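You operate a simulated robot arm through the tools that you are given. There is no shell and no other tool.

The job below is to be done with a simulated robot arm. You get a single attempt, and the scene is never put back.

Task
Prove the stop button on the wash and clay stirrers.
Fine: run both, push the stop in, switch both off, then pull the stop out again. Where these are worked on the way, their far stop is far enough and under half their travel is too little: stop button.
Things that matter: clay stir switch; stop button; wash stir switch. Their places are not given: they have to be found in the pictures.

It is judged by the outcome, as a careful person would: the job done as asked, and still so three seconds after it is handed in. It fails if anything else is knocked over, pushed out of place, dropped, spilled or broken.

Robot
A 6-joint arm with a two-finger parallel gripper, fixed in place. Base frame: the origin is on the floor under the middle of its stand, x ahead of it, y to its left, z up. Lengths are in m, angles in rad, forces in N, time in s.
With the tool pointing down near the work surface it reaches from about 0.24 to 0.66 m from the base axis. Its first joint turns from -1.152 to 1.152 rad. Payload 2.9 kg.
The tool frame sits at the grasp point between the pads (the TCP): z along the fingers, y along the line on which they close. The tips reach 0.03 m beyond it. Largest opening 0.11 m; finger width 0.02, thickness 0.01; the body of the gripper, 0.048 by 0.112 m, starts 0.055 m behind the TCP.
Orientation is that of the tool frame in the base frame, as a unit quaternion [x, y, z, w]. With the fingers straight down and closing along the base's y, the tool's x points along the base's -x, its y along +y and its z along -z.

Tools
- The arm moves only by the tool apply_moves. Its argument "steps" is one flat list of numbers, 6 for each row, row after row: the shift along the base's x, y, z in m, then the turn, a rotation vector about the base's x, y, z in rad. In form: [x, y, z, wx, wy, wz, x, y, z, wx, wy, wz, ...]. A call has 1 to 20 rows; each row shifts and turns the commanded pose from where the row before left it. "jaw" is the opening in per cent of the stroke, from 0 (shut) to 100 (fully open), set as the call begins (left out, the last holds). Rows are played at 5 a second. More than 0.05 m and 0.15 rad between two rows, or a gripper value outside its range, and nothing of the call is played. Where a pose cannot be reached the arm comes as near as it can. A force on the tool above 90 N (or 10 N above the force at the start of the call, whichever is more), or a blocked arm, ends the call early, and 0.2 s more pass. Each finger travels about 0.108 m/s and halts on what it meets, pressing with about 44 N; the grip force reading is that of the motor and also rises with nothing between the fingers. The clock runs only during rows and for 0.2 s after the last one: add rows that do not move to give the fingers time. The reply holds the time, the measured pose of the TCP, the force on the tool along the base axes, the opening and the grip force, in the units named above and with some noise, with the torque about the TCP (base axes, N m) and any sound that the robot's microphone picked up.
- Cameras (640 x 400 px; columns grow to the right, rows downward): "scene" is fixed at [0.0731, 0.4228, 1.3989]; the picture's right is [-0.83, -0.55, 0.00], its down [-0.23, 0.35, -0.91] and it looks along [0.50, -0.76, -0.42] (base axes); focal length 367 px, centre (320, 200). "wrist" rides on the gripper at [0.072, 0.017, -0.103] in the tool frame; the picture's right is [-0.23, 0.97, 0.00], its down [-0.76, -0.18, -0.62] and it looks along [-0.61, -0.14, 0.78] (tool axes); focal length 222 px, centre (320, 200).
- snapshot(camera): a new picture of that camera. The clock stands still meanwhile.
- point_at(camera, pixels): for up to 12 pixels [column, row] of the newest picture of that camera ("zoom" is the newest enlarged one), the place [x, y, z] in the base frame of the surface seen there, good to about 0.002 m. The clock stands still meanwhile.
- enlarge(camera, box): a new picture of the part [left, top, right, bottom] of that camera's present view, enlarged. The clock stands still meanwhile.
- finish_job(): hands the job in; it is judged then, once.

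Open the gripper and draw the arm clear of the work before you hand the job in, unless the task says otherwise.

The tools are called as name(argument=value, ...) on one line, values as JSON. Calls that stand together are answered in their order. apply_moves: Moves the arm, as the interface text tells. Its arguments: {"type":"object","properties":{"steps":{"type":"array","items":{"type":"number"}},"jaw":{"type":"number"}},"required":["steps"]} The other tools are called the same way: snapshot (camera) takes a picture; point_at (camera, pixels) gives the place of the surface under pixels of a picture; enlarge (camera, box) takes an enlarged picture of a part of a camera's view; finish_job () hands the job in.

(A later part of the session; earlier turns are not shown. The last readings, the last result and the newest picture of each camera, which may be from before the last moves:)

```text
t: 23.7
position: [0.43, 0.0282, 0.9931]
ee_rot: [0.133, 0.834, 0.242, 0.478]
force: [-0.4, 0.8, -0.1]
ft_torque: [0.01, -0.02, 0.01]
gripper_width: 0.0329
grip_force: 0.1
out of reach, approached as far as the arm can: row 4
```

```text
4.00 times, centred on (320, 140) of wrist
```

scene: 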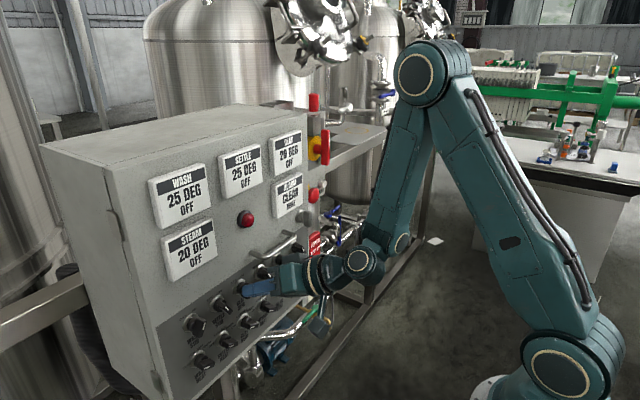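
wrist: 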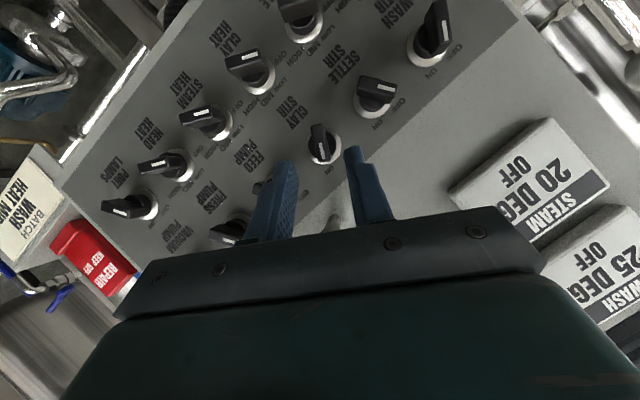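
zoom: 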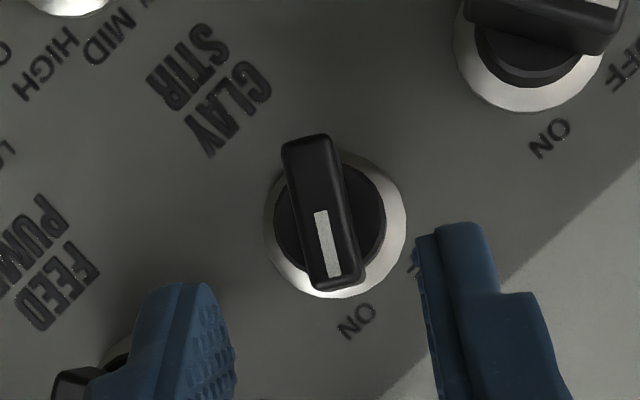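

Both switches now point at ON. I rise away from the panel, drifting left of the grab handle, and level the roll to zero, then close the jaw.

apply_moves(steps=[0, 0.008, 0.018, -0.0945, 0, 0, 0, 0.008, 0.018, -0.0945, 0, 0, 0, 0.008, 0.018, -0.0945, 0, 0, 0, 0.008, 0.018, -0.0945, 0, 0, 0, 0.008, 0.018, -0.0945, 0.1, 0, 0, 0.008, 0.018, -0.0945, 0.1, 0, 0, 0, 0, 0, 0.1, 0])

snapshot(camera="wrist")

```text
t: 25.3
position: [0.4296, 0.0771, 1.1015]
ee_rot: [0.002, 0.932, -0.006, 0.361]
force: [-0.4, 0.5, 0.5]
ft_torque: [0.02, 0.03, 0.0]
gripper_width: 0.0326
grip_force: 0.1
```

```text
taken
```

wrist: 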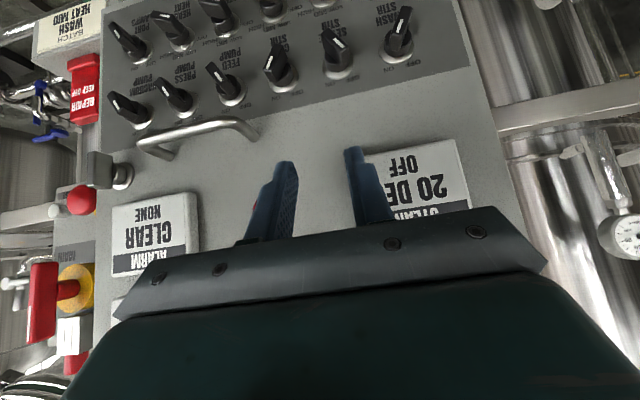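

Clear of the panel at (0.43,0.077,1.10), tilt ≈48°. I close the jaw and traverse right to y≈−0.239 in front of the stop.

apply_moves(steps=[0, -0.0351, 0, 0, 0, 0, 0, -0.0351, 0, 0, 0, 0, 0, -0.0351, 0, 0, 0, 0, 0, -0.0351, 0, 0, 0, 0, 0, -0.0351, 0, 0, 0, 0, 0, -0.0351, 0, 0, 0, 0, 0, -0.0351, 0, 0, 0, 0, 0, -0.0351, 0, 0, 0, 0, 0, -0.0351, 0, 0, 0, 0, 0, 0, 0, 0, 0, 0], jaw=0)

snapshot(camera="wrist")

snapshot(camera="scene")

```text
t: 27.5
position: [0.4293, -0.237, 1.1008]
ee_rot: [0.002, 0.932, -0.005, 0.362]
force: [-0.2, 0.3, 0.5]
ft_torque: [0.01, 0.0, -0.03]
gripper_width: 0.0
grip_force: 37.7
```

```text
taken
```

wrist: 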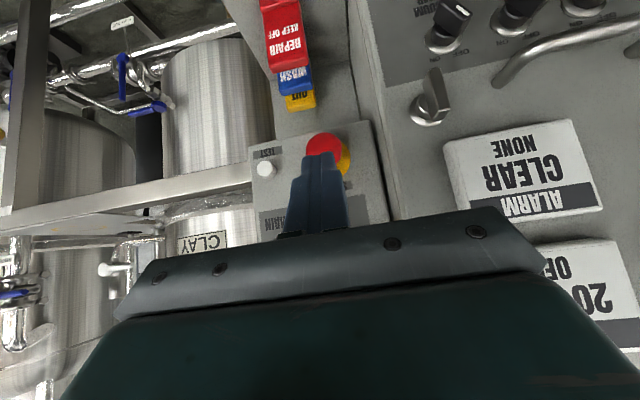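

```text
taken
```

scene: 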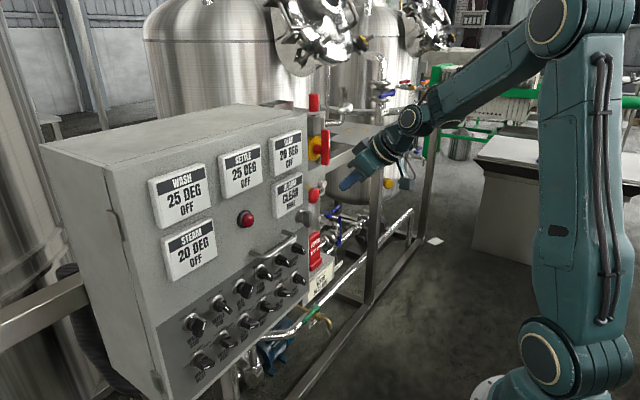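

The closed fingers are in front of the stop, seen at wrist (324,147). I enlarge and measure head, plate and cabinet side.

enlarge(camera="wrist", box=[240, 90, 440, 230])

point_at(camera="wrist", pixels=[[324, 136], [310, 145], [338, 143], [324, 150], [348, 160], [365, 180], [372, 130], [382, 190], [390, 195], [378, 150], [300, 105], [295, 80]])

```text
2.86 times, centred on (340, 160) of wrist
```

zoom: 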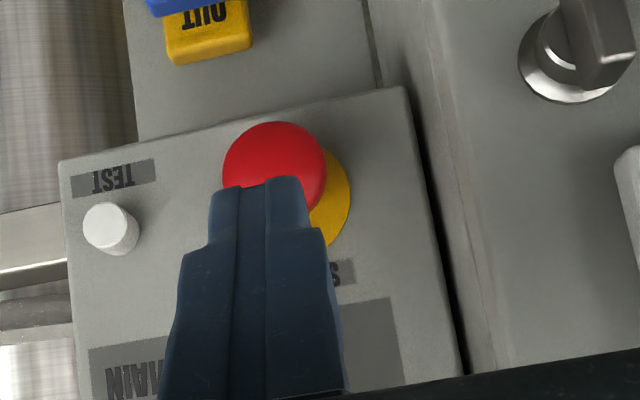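

```text
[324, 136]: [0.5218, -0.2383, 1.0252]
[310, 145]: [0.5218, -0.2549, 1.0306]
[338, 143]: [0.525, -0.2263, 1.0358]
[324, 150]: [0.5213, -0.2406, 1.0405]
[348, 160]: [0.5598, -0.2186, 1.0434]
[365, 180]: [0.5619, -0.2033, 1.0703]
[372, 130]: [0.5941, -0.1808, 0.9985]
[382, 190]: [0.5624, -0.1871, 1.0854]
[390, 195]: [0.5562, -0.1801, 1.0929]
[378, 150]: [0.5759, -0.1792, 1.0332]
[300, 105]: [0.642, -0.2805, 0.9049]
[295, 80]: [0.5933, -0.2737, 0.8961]
```

Cabinet side is at y≈−0.18 and the head spans y −0.221…−0.257, z 1.02…1.056, so there's room. I move to a pre-push pose with tips ~15 mm before the head, reducing the tilt to 30°.

apply_moves(steps=[0.0114, -0.0005, -0.0142, 0, -0.0775, 0, 0.0114, -0.0005, -0.0142, 0, -0.0775, 0, 0.0114, -0.0005, -0.0142, 0, -0.0775, 0, 0.0114, -0.0005, -0.0142, 0, -0.0775, 0, 0, 0, 0, 0, 0, 0])

snapshot(camera="scene")

enlarge(camera="wrist", box=[240, 70, 400, 200])

```text
t: 28.7
position: [0.474, -0.2389, 1.0438]
ee_rot: [0.002, 0.865, -0.004, 0.503]
force: [-0.2, 0.1, 0.3]
ft_torque: [0.02, 0.0, 0.01]
gripper_width: 0.0
grip_force: 37.9
```

```text
taken
```

scene: 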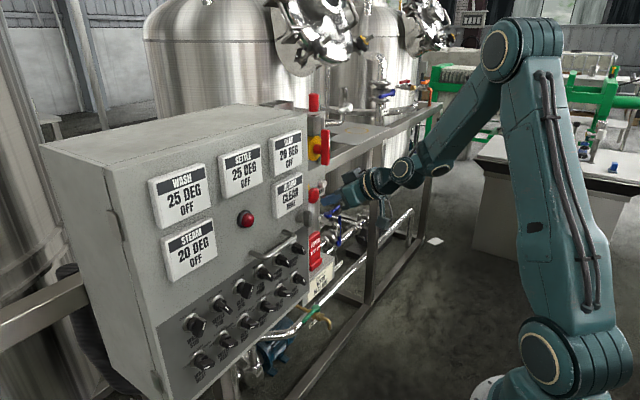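

```text
3.08 times, centred on (320, 135) of wrist
```

zoom: 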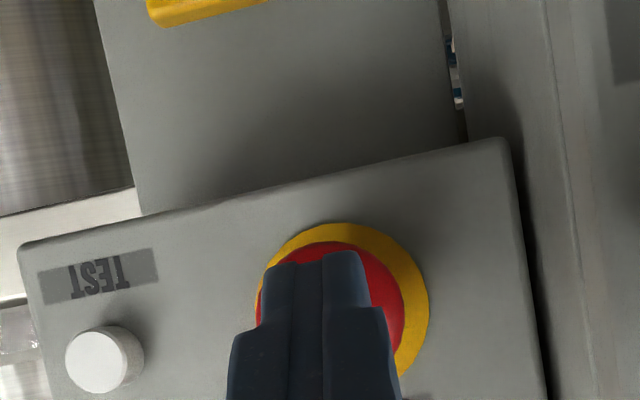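

The tip faces the head squarely. I advance and push in small steps, watching the force.

apply_moves(steps=[0.005, 0, 0, 0, 0, 0, 0.005, 0, 0, 0, 0, 0, 0.004, 0, 0, 0, 0, 0, 0.003, 0, 0, 0, 0, 0, 0.003, 0, 0, 0, 0, 0, 0, 0, 0, 0, 0, 0])

enlarge(camera="scene", box=[280, 160, 360, 230])

```text
t: 30.1
position: [0.4948, -0.2395, 1.0443]
ee_rot: [0.002, 0.865, -0.004, 0.502]
force: [-0.3, 0.0, -0.3]
ft_torque: [0.01, -0.03, 0.0]
gripper_width: 0.0
grip_force: 37.5
```

```text
5.71 times, centred on (320, 195) of scene
```

zoom: 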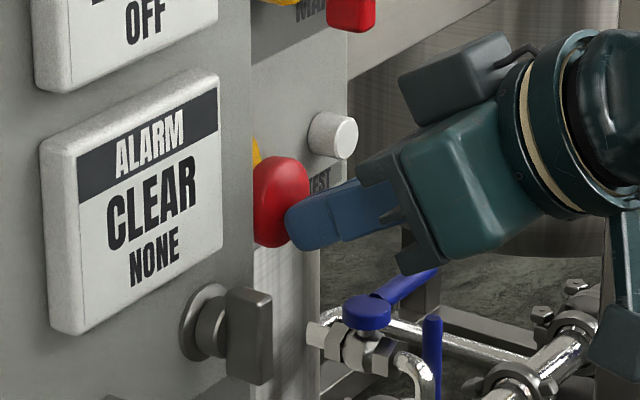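

No contact yet (force ≈0); the tip sits slightly low on the head. I raise 4 mm and continue in 2.5 mm steps.

apply_moves(steps=[0, 0, 0.004, 0, 0, 0, 0.0025, 0, 0, 0, 0, 0, 0.0025, 0, 0, 0, 0, 0, 0.0025, 0, 0, 0, 0, 0, 0, 0, 0, 0, 0, 0])

enlarge(camera="scene", box=[280, 160, 360, 230])

```text
t: 31.3
position: [0.4989, -0.2417, 1.0485]
ee_rot: [0.003, 0.866, -0.005, 0.5]
force: [-27.1, -0.3, 4.8]
ft_torque: [-0.08, -0.05, -0.02]
gripper_width: 0.0
grip_force: 38.0
```

```text
5.71 times, centred on (320, 195) of scene
```

zoom: 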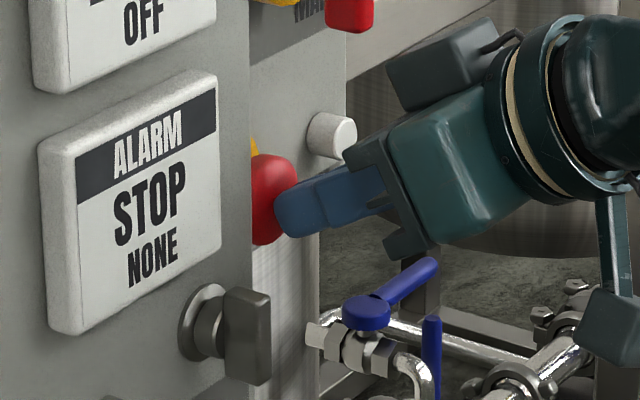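

The alarm display changed to "STOP" and the force is 27 N. I keep pushing in small steps to the far stop.

apply_moves(steps=[0.002, 0, 0, 0, 0, 0, 0.002, 0, 0, 0, 0, 0, 0.002, 0, 0, 0, 0, 0, 0.002, 0, 0, 0, 0, 0, 0, 0, 0, 0, 0, 0])

enlarge(camera="scene", box=[280, 160, 360, 230])

```text
t: 32.2
position: [0.499, -0.242, 1.0492]
ee_rot: [0.006, 0.868, -0.004, 0.497]
force: [-91.5, 13.1, 29.2]
ft_torque: [-0.1, -0.39, 0.42]
gripper_width: 0.0
grip_force: 37.4
stopped in row 4: the force on the tool passed its limit at 92 N (the readings are from after the stop); the commanded pose is now the measured one
```

```text
5.71 times, centred on (320, 195) of scene
```

zoom: 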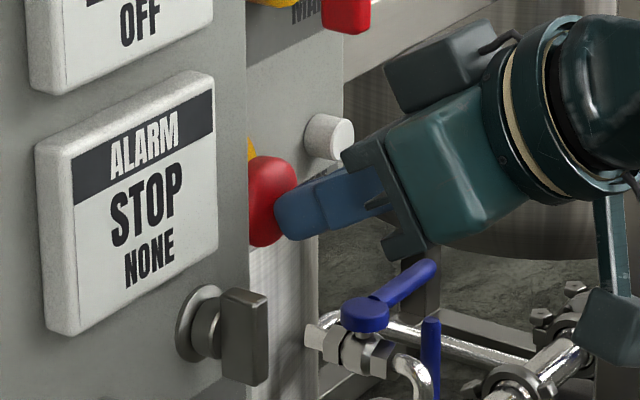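

No more travel even at 92 N (x stays 0.499), so the stop is at its far stop. I back off at once and check that nothing shifted.

apply_moves(steps=[-0.01, 0, 0, 0, 0, 0, -0.015, 0, 0, 0, 0, 0, -0.015, 0, 0, 0, 0, 0, 0, 0, 0, 0, 0, 0])

enlarge(camera="scene", box=[280, 160, 360, 230])

snapshot(camera="scene")

point_at(camera="scene", pixels=[[180, 200], [190, 250], [275, 240], [295, 240], [325, 148], [316, 135], [245, 218], [320, 196]])

```text
t: 33.2
position: [0.4665, -0.2421, 1.0464]
ee_rot: [0.004, 0.866, -0.005, 0.5]
force: [-0.6, 0.6, 0.9]
ft_torque: [0.0, 0.01, 0.0]
gripper_width: 0.0
grip_force: 37.3
```

```text
5.71 times, centred on (320, 195) of scene
```

zoom: 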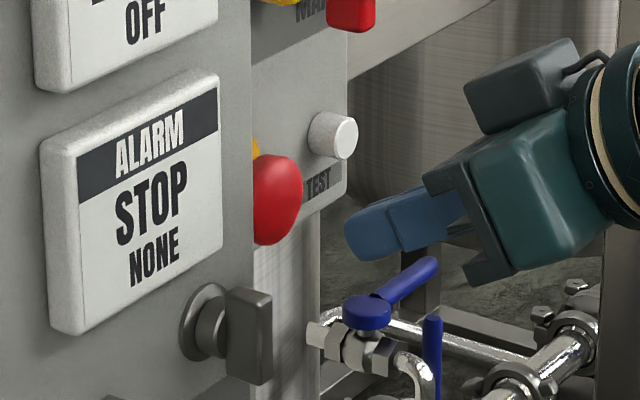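

```text
taken
```

scene: 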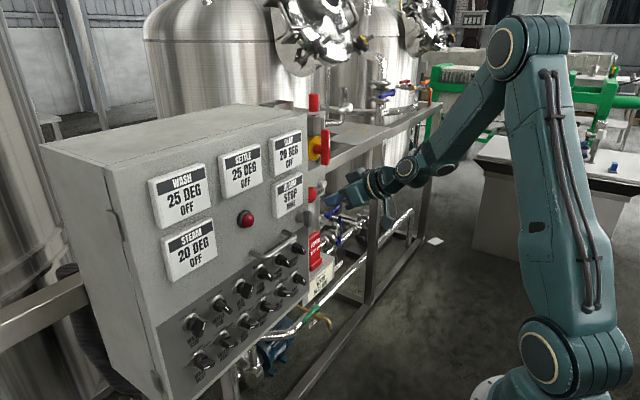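

```text
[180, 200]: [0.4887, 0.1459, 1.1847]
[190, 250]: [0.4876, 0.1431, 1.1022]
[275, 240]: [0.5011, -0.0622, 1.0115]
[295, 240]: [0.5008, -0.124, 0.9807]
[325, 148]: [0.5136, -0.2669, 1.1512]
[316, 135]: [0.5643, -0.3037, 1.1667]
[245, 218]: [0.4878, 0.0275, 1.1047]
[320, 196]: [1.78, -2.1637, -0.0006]
```

The stop stays in (head edge moved from zoom 316 to 302), the display reads STOP, and the cabinet sits exactly where it was. I back away, rise and traverse back towards the clay switch.

apply_moves(steps=[-0.009, 0, 0.0135, 0, 0.0775, 0, -0.009, 0, 0.0135, 0, 0.0775, 0, -0.009, 0, 0.0135, 0, 0.0775, 0, -0.009, 0, 0.0135, 0, 0.0775, 0, 0, 0.0355, 0, 0, 0, 0, 0, 0.0355, 0, 0, 0, 0, 0, 0.0355, 0, 0, 0, 0, 0, 0.0355, 0, 0, 0, 0, 0, 0.0355, 0, 0, 0, 0, 0, 0.0355, 0, 0, 0, 0, 0, 0.0355, 0, 0, 0, 0, 0, 0.0355, 0, 0, 0, 0, 0, 0.0355, 0, 0, 0, 0, 0, 0, 0, 0, 0, 0])

snapshot(camera="wrist")

```text
t: 36.2
position: [0.4302, 0.0767, 1.0999]
ee_rot: [0.003, 0.933, -0.005, 0.361]
force: [0.5, -1.4, 0.0]
ft_torque: [0.0, -0.02, 0.01]
gripper_width: 0.0
grip_force: 37.6
```

```text
taken
```

wrist: 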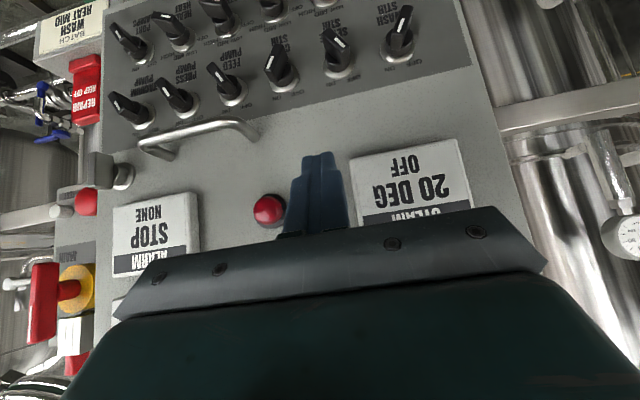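

The view confirms both stir switches (wash 398,30→ON side, clay) and display STOP. I open to 33 mm, reduce tilt to 30° and come down to the clay hover rolled to match its ON angle.

apply_moves(steps=[0, 0, -0.02, 0, -0.0775, 0, 0, 0, -0.02, 0, -0.0775, 0, 0, 0, -0.02, 0, -0.0775, 0, 0, 0, -0.02, 0, -0.0775, 0, 0, -0.0085, -0.0054, 0.1047, 0, 0, 0, -0.0085, -0.0054, 0.1047, 0, 0, 0, -0.0085, -0.0054, 0.1047, 0, 0, 0, -0.0085, -0.0054, 0.1047, 0, 0, 0, -0.0085, -0.0054, 0.1048, 0, 0, 0, 0, 0, 0, 0, 0], jaw=30)

snapshot(camera="wrist")

enlarge(camera="wrist", box=[270, 90, 370, 190])

```text
t: 38.4
position: [0.4305, 0.0356, 0.9935]
ee_rot: [0.134, 0.838, 0.22, 0.481]
force: [-1.1, -0.6, -0.1]
ft_torque: [0.01, 0.0, 0.01]
gripper_width: 0.0331
grip_force: 0.0
```

```text
taken
```

wrist: 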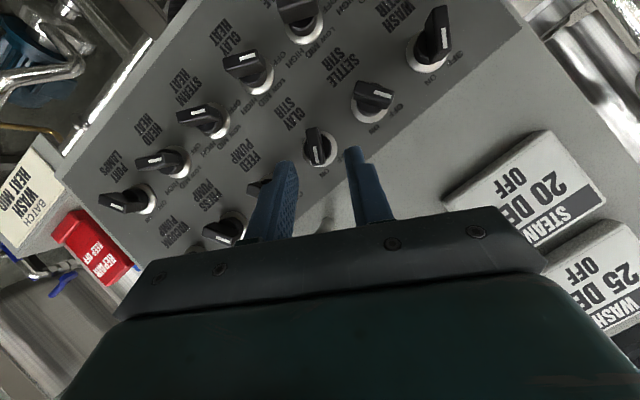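

```text
4.00 times, centred on (320, 140) of wrist
```

zoom: 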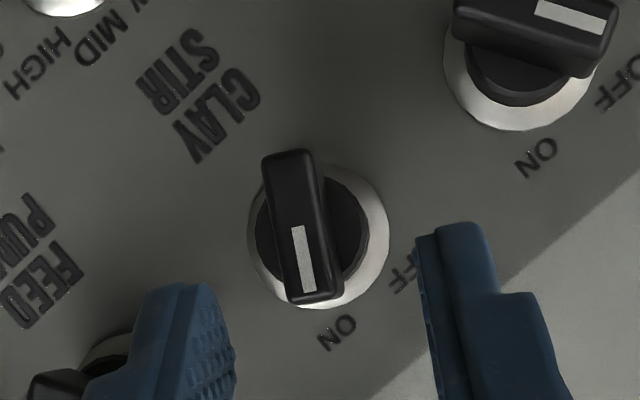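

Clay knob at ON lies between the fingers. I advance to the grip pose (0.4515,0.0415,0.979) and check alignment.

apply_moves(steps=[0, 0.0005, -0.004, 0, 0, 0, 0.007, 0.0018, -0.0036, 0, 0, 0, 0.007, 0.0018, -0.0036, 0, 0, 0, 0.007, 0.0018, -0.0036, 0, 0, 0, 0, 0, 0, 0, 0, 0])

enlarge(camera="wrist", box=[270, 90, 370, 190])

```text
t: 39.6
position: [0.4518, 0.0427, 0.9807]
ee_rot: [0.133, 0.838, 0.219, 0.482]
force: [-0.2, -0.5, 0.2]
ft_torque: [0.01, -0.01, -0.01]
gripper_width: 0.0329
grip_force: 0.0
```

```text
4.00 times, centred on (320, 140) of wrist
```

zoom: 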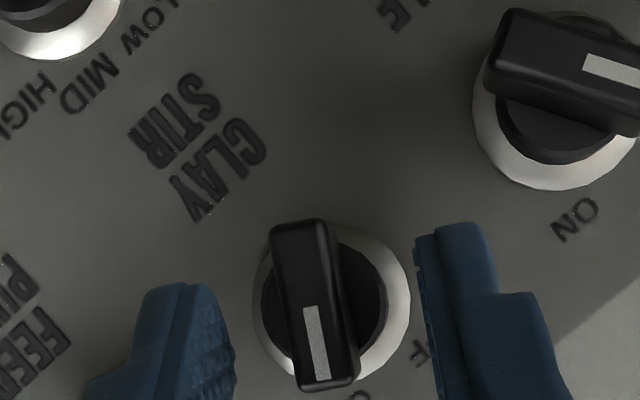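

The bar is centred between the fingers. I close on it, and turn it counter-clockwise 60° plus a touch to the OFF stop.

apply_moves(steps=[0, 0, 0, 0, 0, 0, 0, 0, 0, 0, 0, 0, 0, 0, 0, 0, 0, 0], jaw=0)

apply_moves(steps=[0, 0.00154, 0.00076, -0.1309, 0, 0, 0, 0.00162, 0.00055, -0.1309, 0, 0, 0, 0.00168, 0.00034, -0.1309, 0, 0, 0, 0.00171, 0.00011, -0.1309, 0, 0, 0, 0.00171, -0.00011, -0.1309, 0, 0, 0, 0.00168, -0.00034, -0.1309, 0, 0, 0, 0.00162, -0.00055, -0.1309, 0, 0, 0, 0.00154, -0.00076, -0.1309, 0, 0, 0, 0.0005, -0.0003, -0.04, 0, 0, 0, 0.0005, -0.0003, -0.04, 0, 0, 0, 0, 0, 0, 0, 0])

snapshot(camera="wrist")

```text
t: 40.4
position: [0.4521, 0.0404, 0.9789]
ee_rot: [0.133, 0.838, 0.219, 0.482]
force: [3.2, -8.9, -8.3]
ft_torque: [-0.19, -0.39, -0.17]
gripper_width: 0.0098
grip_force: 44.8
```

```text
t: 42.8
position: [0.4513, 0.0551, 0.9795]
ee_rot: [-0.146, 0.825, -0.262, 0.479]
force: [5.5, 1.3, 3.8]
ft_torque: [1.16, 0.16, -0.14]
gripper_width: 0.0112
grip_force: 44.9
```

```text
taken
```

wrist: 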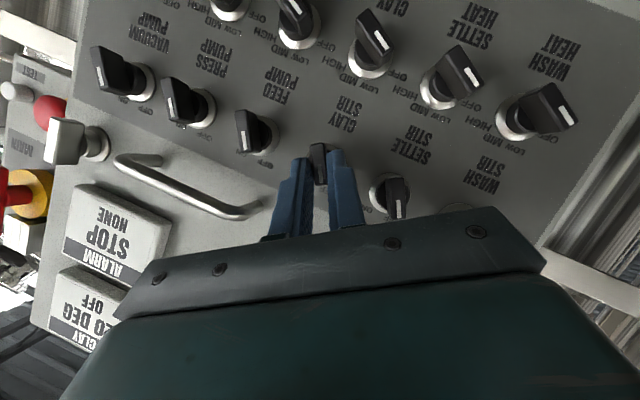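

Torque +1.16 N·m: clay stir is against its OFF stop. I release and back off, then verify.

apply_moves(steps=[0, 0, 0, 0.045, 0, 0, 0, 0, 0, 0, 0, 0, 0, 0, 0, 0, 0, 0], jaw=30)

apply_moves(steps=[-0.0074, 0.0022, 0.0036, 0, 0, 0, -0.0074, 0.0022, 0.0036, 0, 0, 0, -0.0074, 0.0022, 0.0036, 0, 0, 0, -0.0074, 0.0022, 0.0036, 0, 0, 0, 0, 0, 0, 0, 0, 0])

enlarge(camera="wrist", box=[270, 90, 370, 190])

```text
t: 43.6
position: [0.451, 0.054, 0.9787]
ee_rot: [-0.134, 0.831, -0.244, 0.482]
force: [-0.7, -0.9, 0.7]
ft_torque: [0.01, 0.02, 0.01]
gripper_width: 0.0329
grip_force: 0.2
```

```text
t: 44.8
position: [0.4205, 0.0629, 0.9933]
ee_rot: [-0.134, 0.831, -0.243, 0.482]
force: [-0.2, -0.1, 0.4]
ft_torque: [-0.01, -0.02, -0.02]
gripper_width: 0.0329
grip_force: 0.1
```

```text
4.00 times, centred on (320, 140) of wrist
```

zoom: 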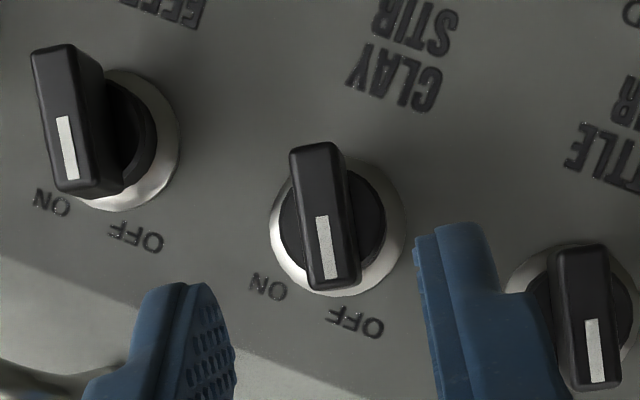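

Clay stir points at OFF again. I swing over to the wash stir hover, rolling to its ON angle.

apply_moves(steps=[0, 0.01, 0, 0.1355, 0, 0, 0, 0.01, 0, 0.1355, 0, 0, 0, 0.01, 0, 0.1355, 0, 0, 0, 0.01, 0, 0.1355, 0, 0, 0, 0.01, 0, 0.1355, 0, 0, 0, 0.01, 0, 0.1355, 0, 0, 0, 0.01, 0, 0.1355, 0, 0, 0, 0.01, 0.001, 0.1355, 0, 0, 0, 0, 0, 0, 0, 0])

enlarge(camera="wrist", box=[270, 90, 370, 190])

```text
t: 46.8
position: [0.4196, 0.1433, 0.9947]
ee_rot: [0.134, 0.837, 0.222, 0.481]
force: [0.4, -0.7, 0.7]
ft_torque: [0.03, 0.0, 0.02]
gripper_width: 0.0331
grip_force: 0.1
```

```text
4.00 times, centred on (320, 140) of wrist
```

zoom: 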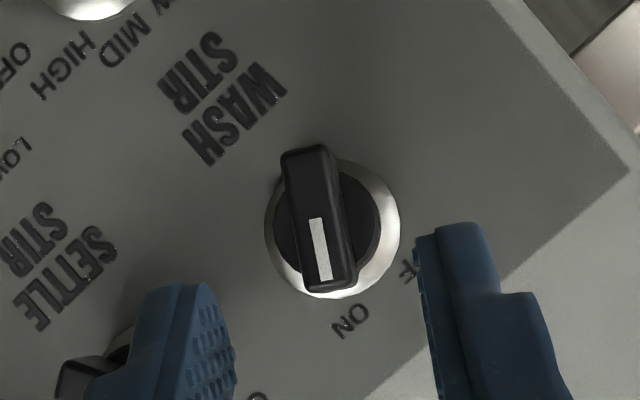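

Wash stir (at ON) is in line between the fingers. I advance to the grip pose (0.4515,0.1515,0.979) and then close.

apply_moves(steps=[0.008, 0.002, -0.0038, 0, 0, 0, 0.008, 0.002, -0.0038, 0, 0, 0, 0.008, 0.002, -0.0038, 0, 0, 0, 0.008, 0.0022, -0.0038, 0, 0, 0, 0, 0, 0, 0, 0, 0])

enlarge(camera="wrist", box=[270, 90, 370, 190])

```text
t: 48.0
position: [0.4532, 0.1539, 0.9799]
ee_rot: [0.134, 0.838, 0.219, 0.482]
force: [-0.1, -0.2, -0.1]
ft_torque: [0.0, -0.02, -0.02]
gripper_width: 0.0331
grip_force: 0.0
```

```text
4.00 times, centred on (320, 140) of wrist
```

zoom: 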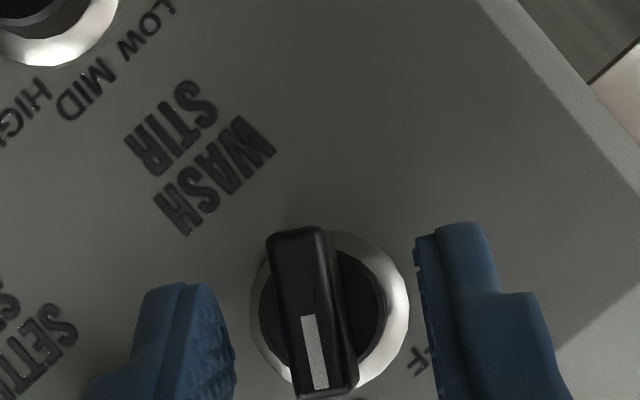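

The bar is straddled, a hair left of centre, so I nudge 1.5 mm and close, then turn it 60° plus a touch back to OFF.

apply_moves(steps=[-0.001, -0.0016, -0.0005, 0, 0, 0, 0, 0, 0, 0, 0, 0, 0, 0, 0, 0, 0, 0], jaw=0)

apply_moves(steps=[0, 0.00154, 0.00076, -0.1309, 0, 0, 0, 0.00162, 0.00055, -0.1309, 0, 0, 0, 0.00168, 0.00034, -0.1309, 0, 0, 0, 0.00171, 0.00011, -0.1309, 0, 0, 0, 0.00171, -0.00011, -0.1309, 0, 0, 0, 0.00168, -0.00034, -0.1309, 0, 0, 0, 0.00162, -0.00055, -0.1309, 0, 0, 0, 0.00154, -0.00076, -0.1309, 0, 0, 0, 0.0005, -0.0003, -0.04, 0, 0, 0, 0.0005, -0.0003, -0.04, 0, 0, 0, 0, 0, 0, 0, 0])

snapshot(camera="wrist")

```text
t: 48.8
position: [0.4529, 0.1514, 0.9792]
ee_rot: [0.134, 0.838, 0.221, 0.481]
force: [10.6, 6.8, -3.6]
ft_torque: [0.03, 0.41, 0.63]
gripper_width: 0.0098
grip_force: 45.4
```

```text
t: 51.2
position: [0.454, 0.1653, 0.9777]
ee_rot: [-0.143, 0.826, -0.263, 0.478]
force: [-6.6, 0.7, 0.6]
ft_torque: [1.25, 0.95, -0.48]
gripper_width: 0.0111
grip_force: 45.1
```

```text
taken
```

wrist: 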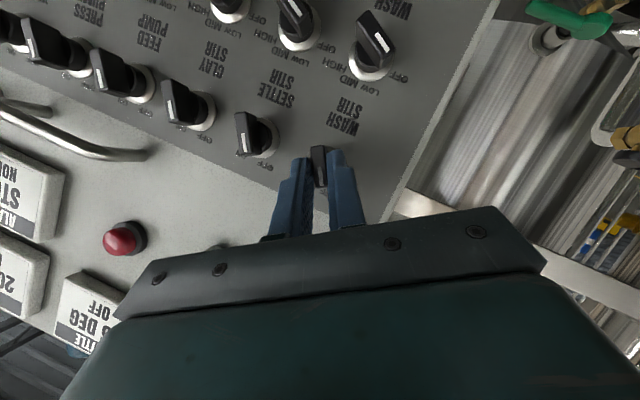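

Torque +1.25 N·m: wash stir is at its OFF stop. I release, back off, and verify.

apply_moves(steps=[0, 0, 0, 0.045, 0, 0, 0, 0, 0, 0, 0, 0, 0, 0, 0, 0, 0, 0], jaw=30)

apply_moves(steps=[-0.0078, 0.0022, 0.0036, 0, 0, 0, -0.0078, 0.0022, 0.0036, 0, 0, 0, -0.0078, 0.0022, 0.0036, 0, 0, 0, -0.0078, 0.0022, 0.0036, 0, 0, 0, 0, 0, 0, 0, 0, 0])

snapshot(camera="wrist")

enlarge(camera="wrist", box=[190, 60, 370, 190])

```text
t: 52.0
position: [0.4525, 0.165, 0.979]
ee_rot: [-0.133, 0.831, -0.243, 0.482]
force: [-0.1, 0.0, 0.0]
ft_torque: [0.0, 0.01, 0.05]
gripper_width: 0.0329
grip_force: 0.0
```

```text
t: 53.2
position: [0.4209, 0.1745, 0.9921]
ee_rot: [-0.133, 0.832, -0.243, 0.481]
force: [-0.2, -0.4, 0.5]
ft_torque: [0.02, -0.03, 0.02]
gripper_width: 0.0329
grip_force: 0.1
```

```text
taken
```

wrist: 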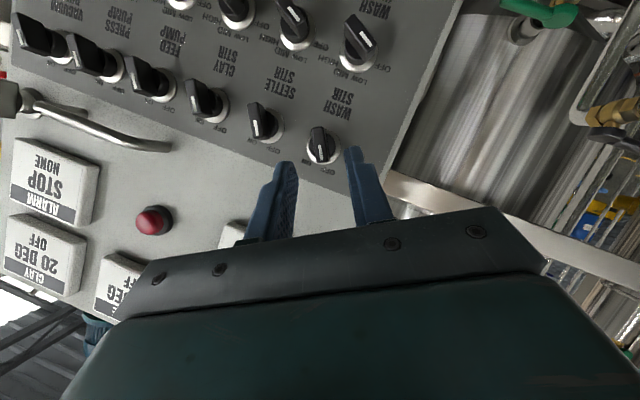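

```text
3.08 times, centred on (280, 125) of wrist
```

zoom: 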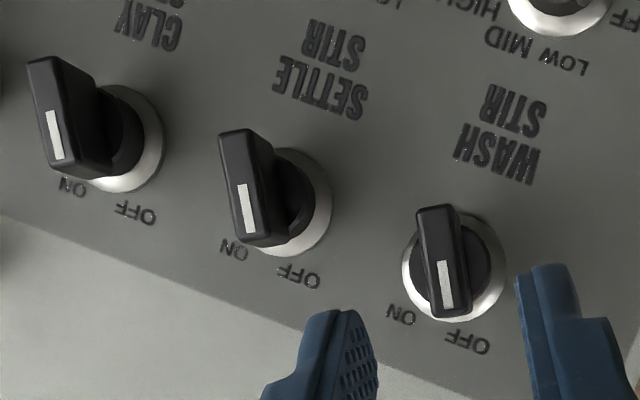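

Both stirrers are OFF and the display still reads STOP. I rise, level the roll, tilt to ~48° and traverse back to the stop button.

apply_moves(steps=[0, -0.016, 0.018, 0.0935, 0, 0, 0, -0.016, 0.018, 0.0935, 0, 0, 0, -0.016, 0.018, 0.0935, 0, 0, 0, -0.016, 0.018, 0.0935, 0, 0, 0.002, -0.016, 0.018, 0.0935, 0.1, 0, 0.002, -0.016, 0.018, 0.0935, 0.1, 0, 0.002, 0, 0, 0, 0.1, 0, 0, -0.0353, 0, 0, 0, 0, 0, -0.0353, 0, 0, 0, 0, 0, -0.0353, 0, 0, 0, 0, 0, -0.0353, 0, 0, 0, 0, 0, -0.0353, 0, 0, 0, 0, 0, -0.0353, 0, 0, 0, 0, 0, -0.0353, 0, 0, 0, 0, 0, -0.0353, 0, 0, 0, 0, 0, -0.0353, 0, 0, 0, 0, 0, 0, 0, 0, 0, 0])

snapshot(camera="wrist")

enlarge(camera="wrist", box=[240, 90, 440, 230])

point_at(camera="wrist", pixels=[[324, 132], [324, 138], [324, 145], [318, 145], [332, 145], [324, 150], [310, 145], [338, 143], [346, 155], [324, 155], [316, 138], [330, 136]])

```text
t: 56.8
position: [0.4283, -0.2396, 1.1016]
ee_rot: [-0.004, 0.931, 0.002, 0.365]
force: [0.4, -0.4, -0.3]
ft_torque: [-0.01, -0.02, -0.01]
gripper_width: 0.033
grip_force: 0.1
```

```text
taken
```

wrist: 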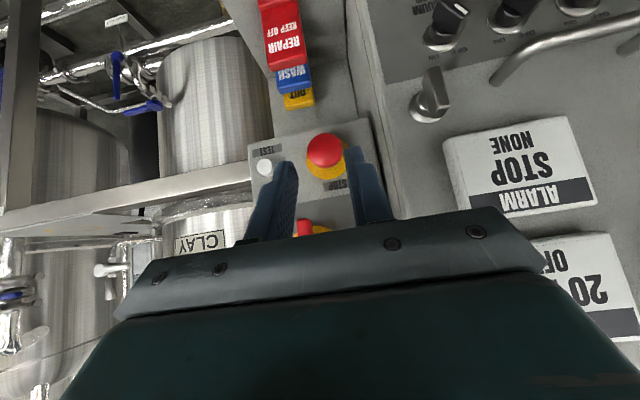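

```text
2.86 times, centred on (340, 160) of wrist
```

zoom: 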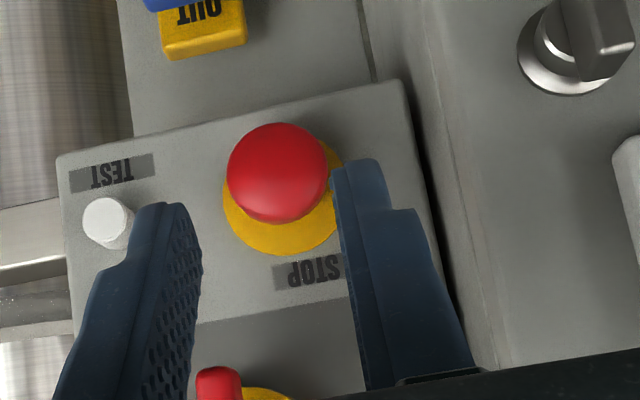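

```text
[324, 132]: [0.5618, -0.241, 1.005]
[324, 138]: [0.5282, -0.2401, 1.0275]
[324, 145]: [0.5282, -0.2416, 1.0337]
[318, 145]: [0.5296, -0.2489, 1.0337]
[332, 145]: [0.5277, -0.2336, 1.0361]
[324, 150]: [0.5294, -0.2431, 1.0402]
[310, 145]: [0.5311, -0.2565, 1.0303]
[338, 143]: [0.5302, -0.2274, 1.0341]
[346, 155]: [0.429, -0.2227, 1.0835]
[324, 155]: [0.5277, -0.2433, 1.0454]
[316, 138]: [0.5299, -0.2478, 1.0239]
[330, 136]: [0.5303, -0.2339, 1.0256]
```

The pushed-in head front is at x≈0.528, centre ≈(y −0.2405, z 1.038). I open to 55 mm and go to a pre-grip pose with 30° tilt, fingers left and right of the head.

apply_moves(steps=[0.0117, 0, -0.0072, 0, -0.075, 0, 0.0117, 0, -0.0072, 0, -0.075, 0, 0.0117, 0, -0.0072, 0, -0.075, 0, 0.0117, -0.0007, -0.0072, 0, -0.075, 0, 0, 0, 0, 0, 0, 0], jaw=50)

enlarge(camera="wrist", box=[230, 70, 430, 210])

snapshot(camera="scene")

```text
t: 58.0
position: [0.4741, -0.2399, 1.0705]
ee_rot: [-0.003, 0.866, 0.001, 0.5]
force: [0.4, -0.6, -0.1]
ft_torque: [0.0, 0.02, -0.01]
gripper_width: 0.0551
grip_force: 0.0
```

```text
2.86 times, centred on (330, 140) of wrist
```

zoom: 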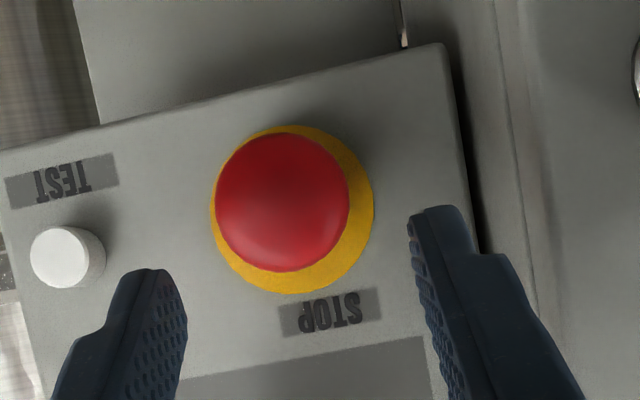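

```text
taken
```

scene: 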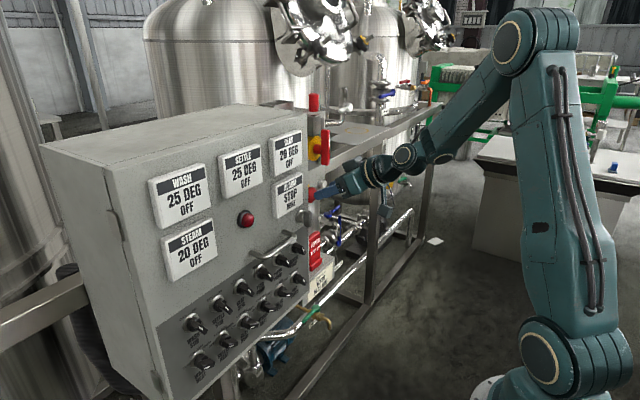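

The head (283,200 in zoom) is between the open fingers. I advance along the fingers halfway and look.

apply_moves(steps=[0.0115, 0, -0.0059, 0, 0, 0, 0.0115, 0, -0.0059, 0, 0, 0, 0.008, 0, -0.0041, 0, 0, 0, 0, 0, 0, 0, 0, 0])

enlarge(camera="wrist", box=[230, 70, 430, 210])

enlarge(camera="scene", box=[280, 130, 380, 230])

```text
t: 59.0
position: [0.5042, -0.2419, 1.0565]
ee_rot: [-0.004, 0.866, 0.001, 0.5]
force: [-0.6, -0.6, -0.3]
ft_torque: [-0.01, -0.01, -0.01]
gripper_width: 0.0553
grip_force: 0.1
```

```text
2.86 times, centred on (330, 140) of wrist
```

zoom: 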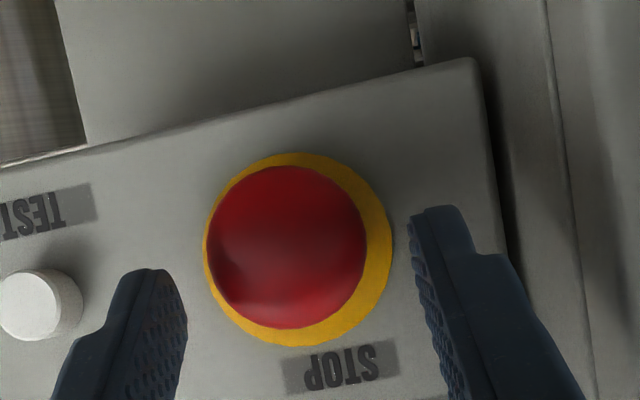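

```text
4.00 times, centred on (330, 180) of scene
```

zoom: 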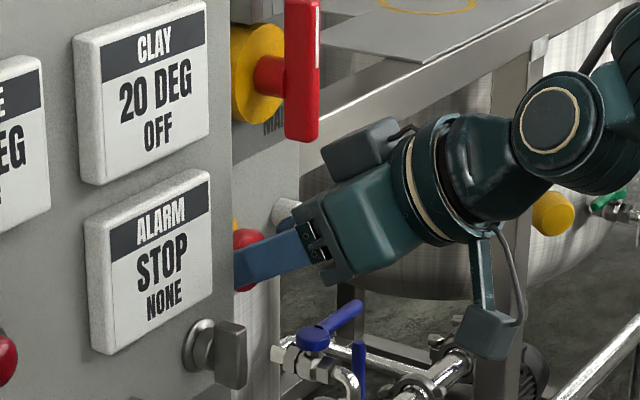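

The gripper's upper housing (zoom 355,145) looks near the red main handle's lower end (300,130); I measure both before advancing.

point_at(camera="zoom", pixels=[[335, 150], [375, 125], [360, 150], [330, 165], [300, 135], [310, 100], [288, 130], [295, 220], [330, 265], [250, 255], [345, 180], [305, 215]])

```text
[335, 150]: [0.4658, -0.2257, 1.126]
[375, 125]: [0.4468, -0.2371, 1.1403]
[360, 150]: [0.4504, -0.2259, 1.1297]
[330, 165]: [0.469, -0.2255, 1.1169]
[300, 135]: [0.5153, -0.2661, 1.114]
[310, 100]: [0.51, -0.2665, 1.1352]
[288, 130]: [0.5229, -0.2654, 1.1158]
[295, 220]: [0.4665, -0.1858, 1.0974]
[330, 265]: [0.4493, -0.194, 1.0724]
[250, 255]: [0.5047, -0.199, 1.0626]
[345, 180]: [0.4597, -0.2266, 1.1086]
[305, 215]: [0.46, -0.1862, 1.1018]
```

Clearance is fine (housing stays ≥25 mm short of the red handle). I advance the last 16 mm, then close on the head.

apply_moves(steps=[0.0055, 0, -0.0032, 0, 0, 0, 0.0055, 0, -0.0032, 0, 0, 0, 0.005, 0, -0.003, 0, 0, 0, 0, 0, 0, 0, 0, 0])

enlarge(camera="wrist", box=[230, 70, 430, 210])

```text
t: 60.0
position: [0.5204, -0.2411, 1.0476]
ee_rot: [-0.003, 0.867, 0.001, 0.499]
force: [1.1, 0.7, 0.8]
ft_torque: [0.01, 0.0, 0.05]
gripper_width: 0.0552
grip_force: 0.0
```

```text
2.86 times, centred on (330, 140) of wrist
```

zoom: 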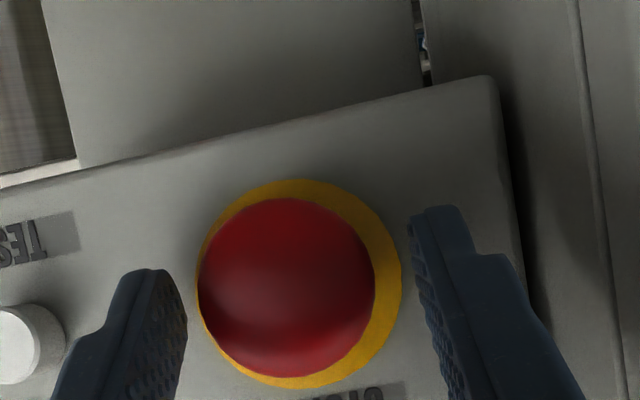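

The head seems slightly left of centre between the fingers; I measure its edges and the finger tips before closing.

point_at(camera="zoom", pixels=[[203, 285], [370, 285], [285, 205], [285, 290], [285, 370], [187, 330], [415, 250], [425, 300], [180, 290], [210, 285], [362, 285], [395, 285]])

```text
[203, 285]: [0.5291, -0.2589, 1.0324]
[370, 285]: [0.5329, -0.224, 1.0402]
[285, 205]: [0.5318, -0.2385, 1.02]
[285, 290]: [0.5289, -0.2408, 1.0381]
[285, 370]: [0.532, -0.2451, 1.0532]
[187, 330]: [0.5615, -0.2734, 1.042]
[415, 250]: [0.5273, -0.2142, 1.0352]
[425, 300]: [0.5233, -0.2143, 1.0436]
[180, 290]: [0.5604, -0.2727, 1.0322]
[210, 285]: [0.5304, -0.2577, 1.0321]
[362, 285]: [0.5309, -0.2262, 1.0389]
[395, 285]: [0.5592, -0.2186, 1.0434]
```

Head spans y −0.259…−0.2235 (centre −0.241), matching the TCP. I close the jaw on it.

apply_moves(steps=[0, 0, 0, 0, 0, 0, 0, 0, 0, 0, 0, 0, 0, 0, 0, 0, 0, 0], jaw=0)

enlarge(camera="wrist", box=[230, 70, 430, 210])

```text
t: 60.8
position: [0.5211, -0.2423, 1.0474]
ee_rot: [-0.002, 0.866, 0.0, 0.5]
force: [2.3, -6.2, -1.3]
ft_torque: [-0.09, 0.04, -0.13]
gripper_width: 0.0379
grip_force: 44.8
```

```text
2.86 times, centred on (330, 140) of wrist
```

zoom: 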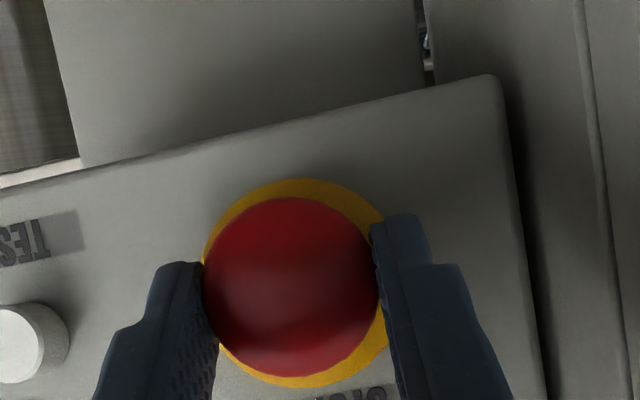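

The head is held at 37.9 mm. I pull straight back along −x in small steps, watching the force and display.

apply_moves(steps=[-0.002, 0, 0, 0, 0, 0, -0.002, 0, 0, 0, 0, 0, -0.002, 0, 0, 0, 0, 0, -0.002, 0, 0, 0, 0, 0, 0, 0, 0, 0, 0, 0])

enlarge(camera="scene", box=[280, 130, 380, 230])

enlarge(camera="wrist", box=[230, 70, 430, 210])

```text
t: 62.0
position: [0.514, -0.2421, 1.0471]
ee_rot: [-0.003, 0.865, 0.0, 0.502]
force: [19.4, -13.7, 2.1]
ft_torque: [-0.21, -0.25, -0.16]
gripper_width: 0.0377
grip_force: 44.7
```

```text
4.00 times, centred on (330, 180) of scene
```

zoom: 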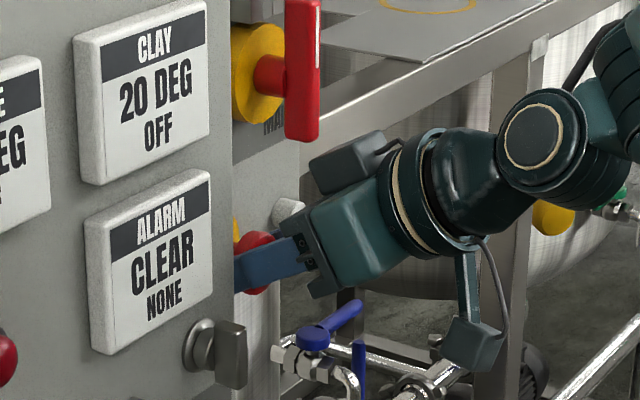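

```text
2.86 times, centred on (330, 140) of wrist
```

zoom: 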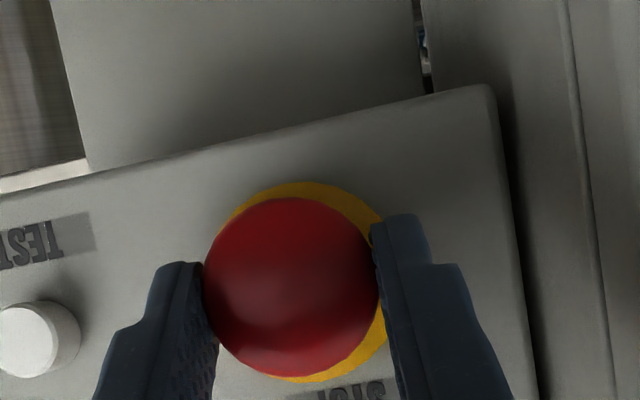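

The alarm display is back to "CLEAR". I pull 3 mm further to make sure the button is fully out at its stop.

apply_moves(steps=[-0.0015, 0, 0, 0, 0, 0, -0.0015, 0, 0, 0, 0, 0, 0, 0, 0, 0, 0, 0])

point_at(camera="wrist", pixels=[[331, 138], [331, 165], [331, 185]])

```text
t: 62.8
position: [0.5122, -0.2419, 1.0483]
ee_rot: [-0.004, 0.865, -0.001, 0.502]
force: [34.9, -17.1, -3.3]
ft_torque: [-0.2, -0.34, -0.12]
gripper_width: 0.0376
grip_force: 45.2
```

```text
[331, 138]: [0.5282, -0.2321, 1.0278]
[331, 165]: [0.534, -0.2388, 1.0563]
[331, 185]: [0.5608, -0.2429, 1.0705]
```

Pull force rose to 35 N with little movement, so it's near its out stop. I measure the head's front in a fresh picture.

enlarge(camera="wrist", box=[230, 70, 430, 210])

point_at(camera="zoom", pixels=[[290, 285], [270, 260], [310, 300], [290, 320], [330, 195], [150, 180]])

enlarge(camera="scene", box=[280, 160, 360, 230])

```text
2.86 times, centred on (330, 140) of wrist
```

zoom: 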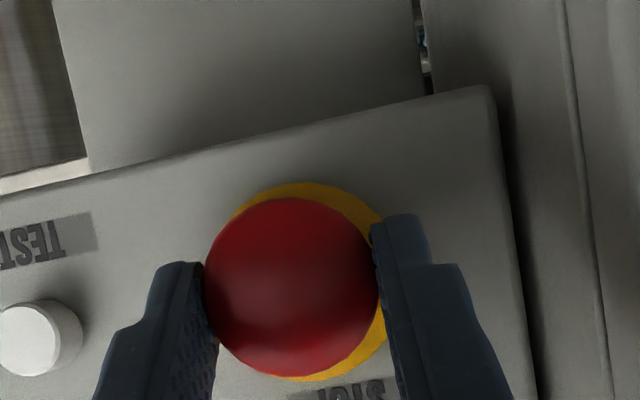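

```text
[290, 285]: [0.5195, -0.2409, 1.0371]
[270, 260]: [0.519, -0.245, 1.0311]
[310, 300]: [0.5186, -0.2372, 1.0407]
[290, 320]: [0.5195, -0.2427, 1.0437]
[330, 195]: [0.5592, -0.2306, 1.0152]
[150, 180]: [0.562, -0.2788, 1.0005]
```

```text
5.71 times, centred on (320, 195) of scene
```

zoom: 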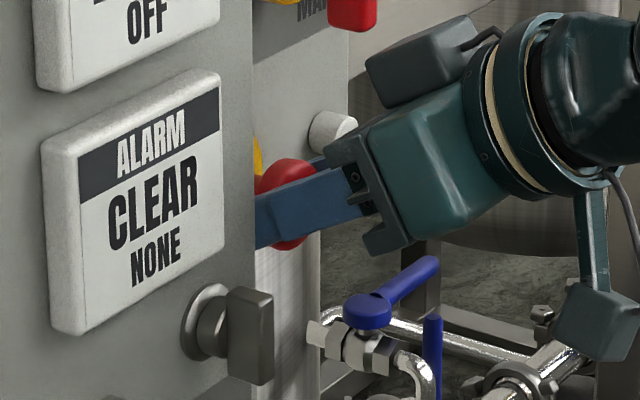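

Head front is at x≈0.519, at least as far out as at the start (0.5215), with display CLEAR. I open the jaw and retreat along the fingers.

apply_moves(steps=[0, 0, 0, 0, 0, 0, 0, 0, 0, 0, 0, 0, 0, 0, 0, 0, 0, 0], jaw=50)

apply_moves(steps=[-0.0115, 0, 0.0062, 0, 0, 0, -0.0115, 0, 0.0062, 0, 0, 0, -0.0115, 0, 0.0062, 0, 0, 0, -0.0115, 0, 0.0062, 0, 0, 0, -0.0115, 0, 0.0062, 0, 0, 0, -0.0115, 0, 0.0062, 0.0, 0.0, 0, 0, 0, 0, 0, 0, 0])

snapshot(camera="scene")

snapshot(camera="wrist")

```text
t: 63.6
position: [0.5106, -0.2404, 1.0455]
ee_rot: [-0.004, 0.866, 0.002, 0.5]
force: [0.6, -0.6, -0.7]
ft_torque: [0.02, -0.01, -0.04]
gripper_width: 0.0549
grip_force: 0.0
```

```text
t: 65.2
position: [0.4397, -0.2394, 1.0836]
ee_rot: [-0.004, 0.866, 0.001, 0.5]
force: [-0.5, -1.3, -0.1]
ft_torque: [-0.01, 0.01, -0.01]
gripper_width: 0.0552
grip_force: 0.1
```

```text
taken
```

scene: 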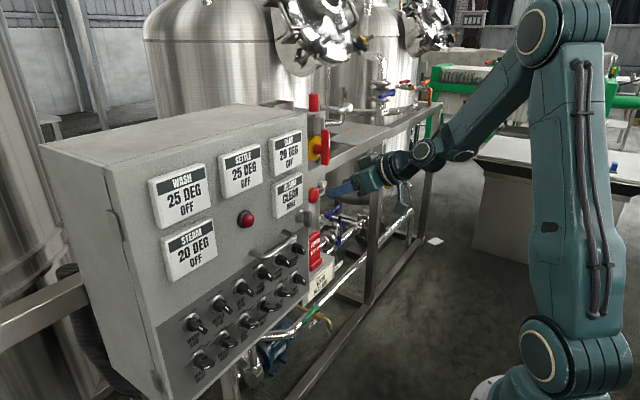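

```text
taken
```

wrist: 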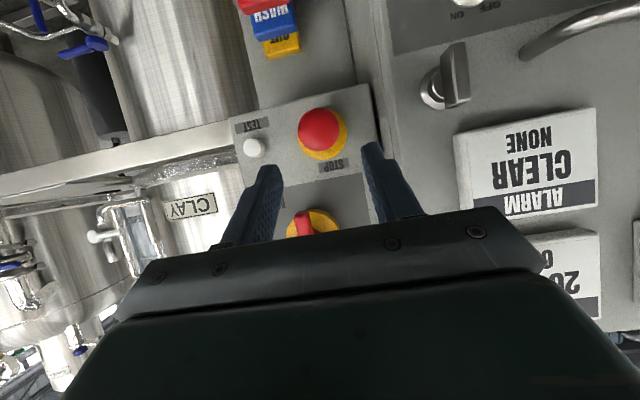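

The button is out and the display reads CLEAR. I check the knobs and the button once more in enlarged views.

enlarge(camera="scene", box=[180, 250, 280, 330])

enlarge(camera="scene", box=[280, 160, 360, 230])

point_at(camera="wrist", pixels=[[318, 130], [310, 130], [326, 130], [318, 140]])

```text
5.00 times, centred on (230, 290) of scene
```

zoom: 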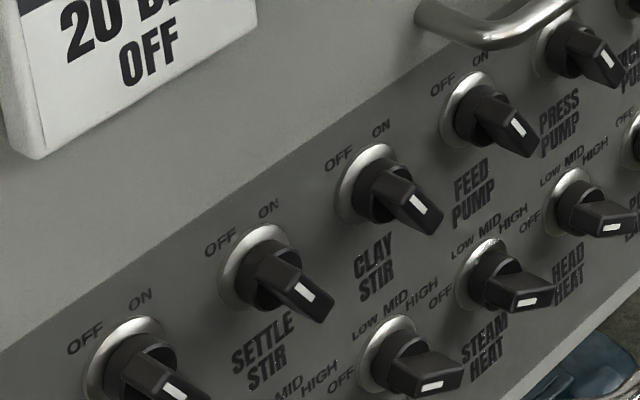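

```text
5.71 times, centred on (320, 195) of scene
```

zoom: 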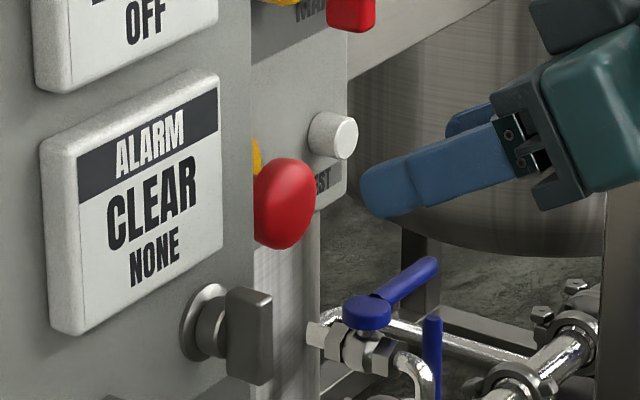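

```text
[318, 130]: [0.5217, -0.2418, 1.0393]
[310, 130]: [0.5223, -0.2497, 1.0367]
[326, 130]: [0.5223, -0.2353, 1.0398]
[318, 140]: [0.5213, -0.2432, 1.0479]
```

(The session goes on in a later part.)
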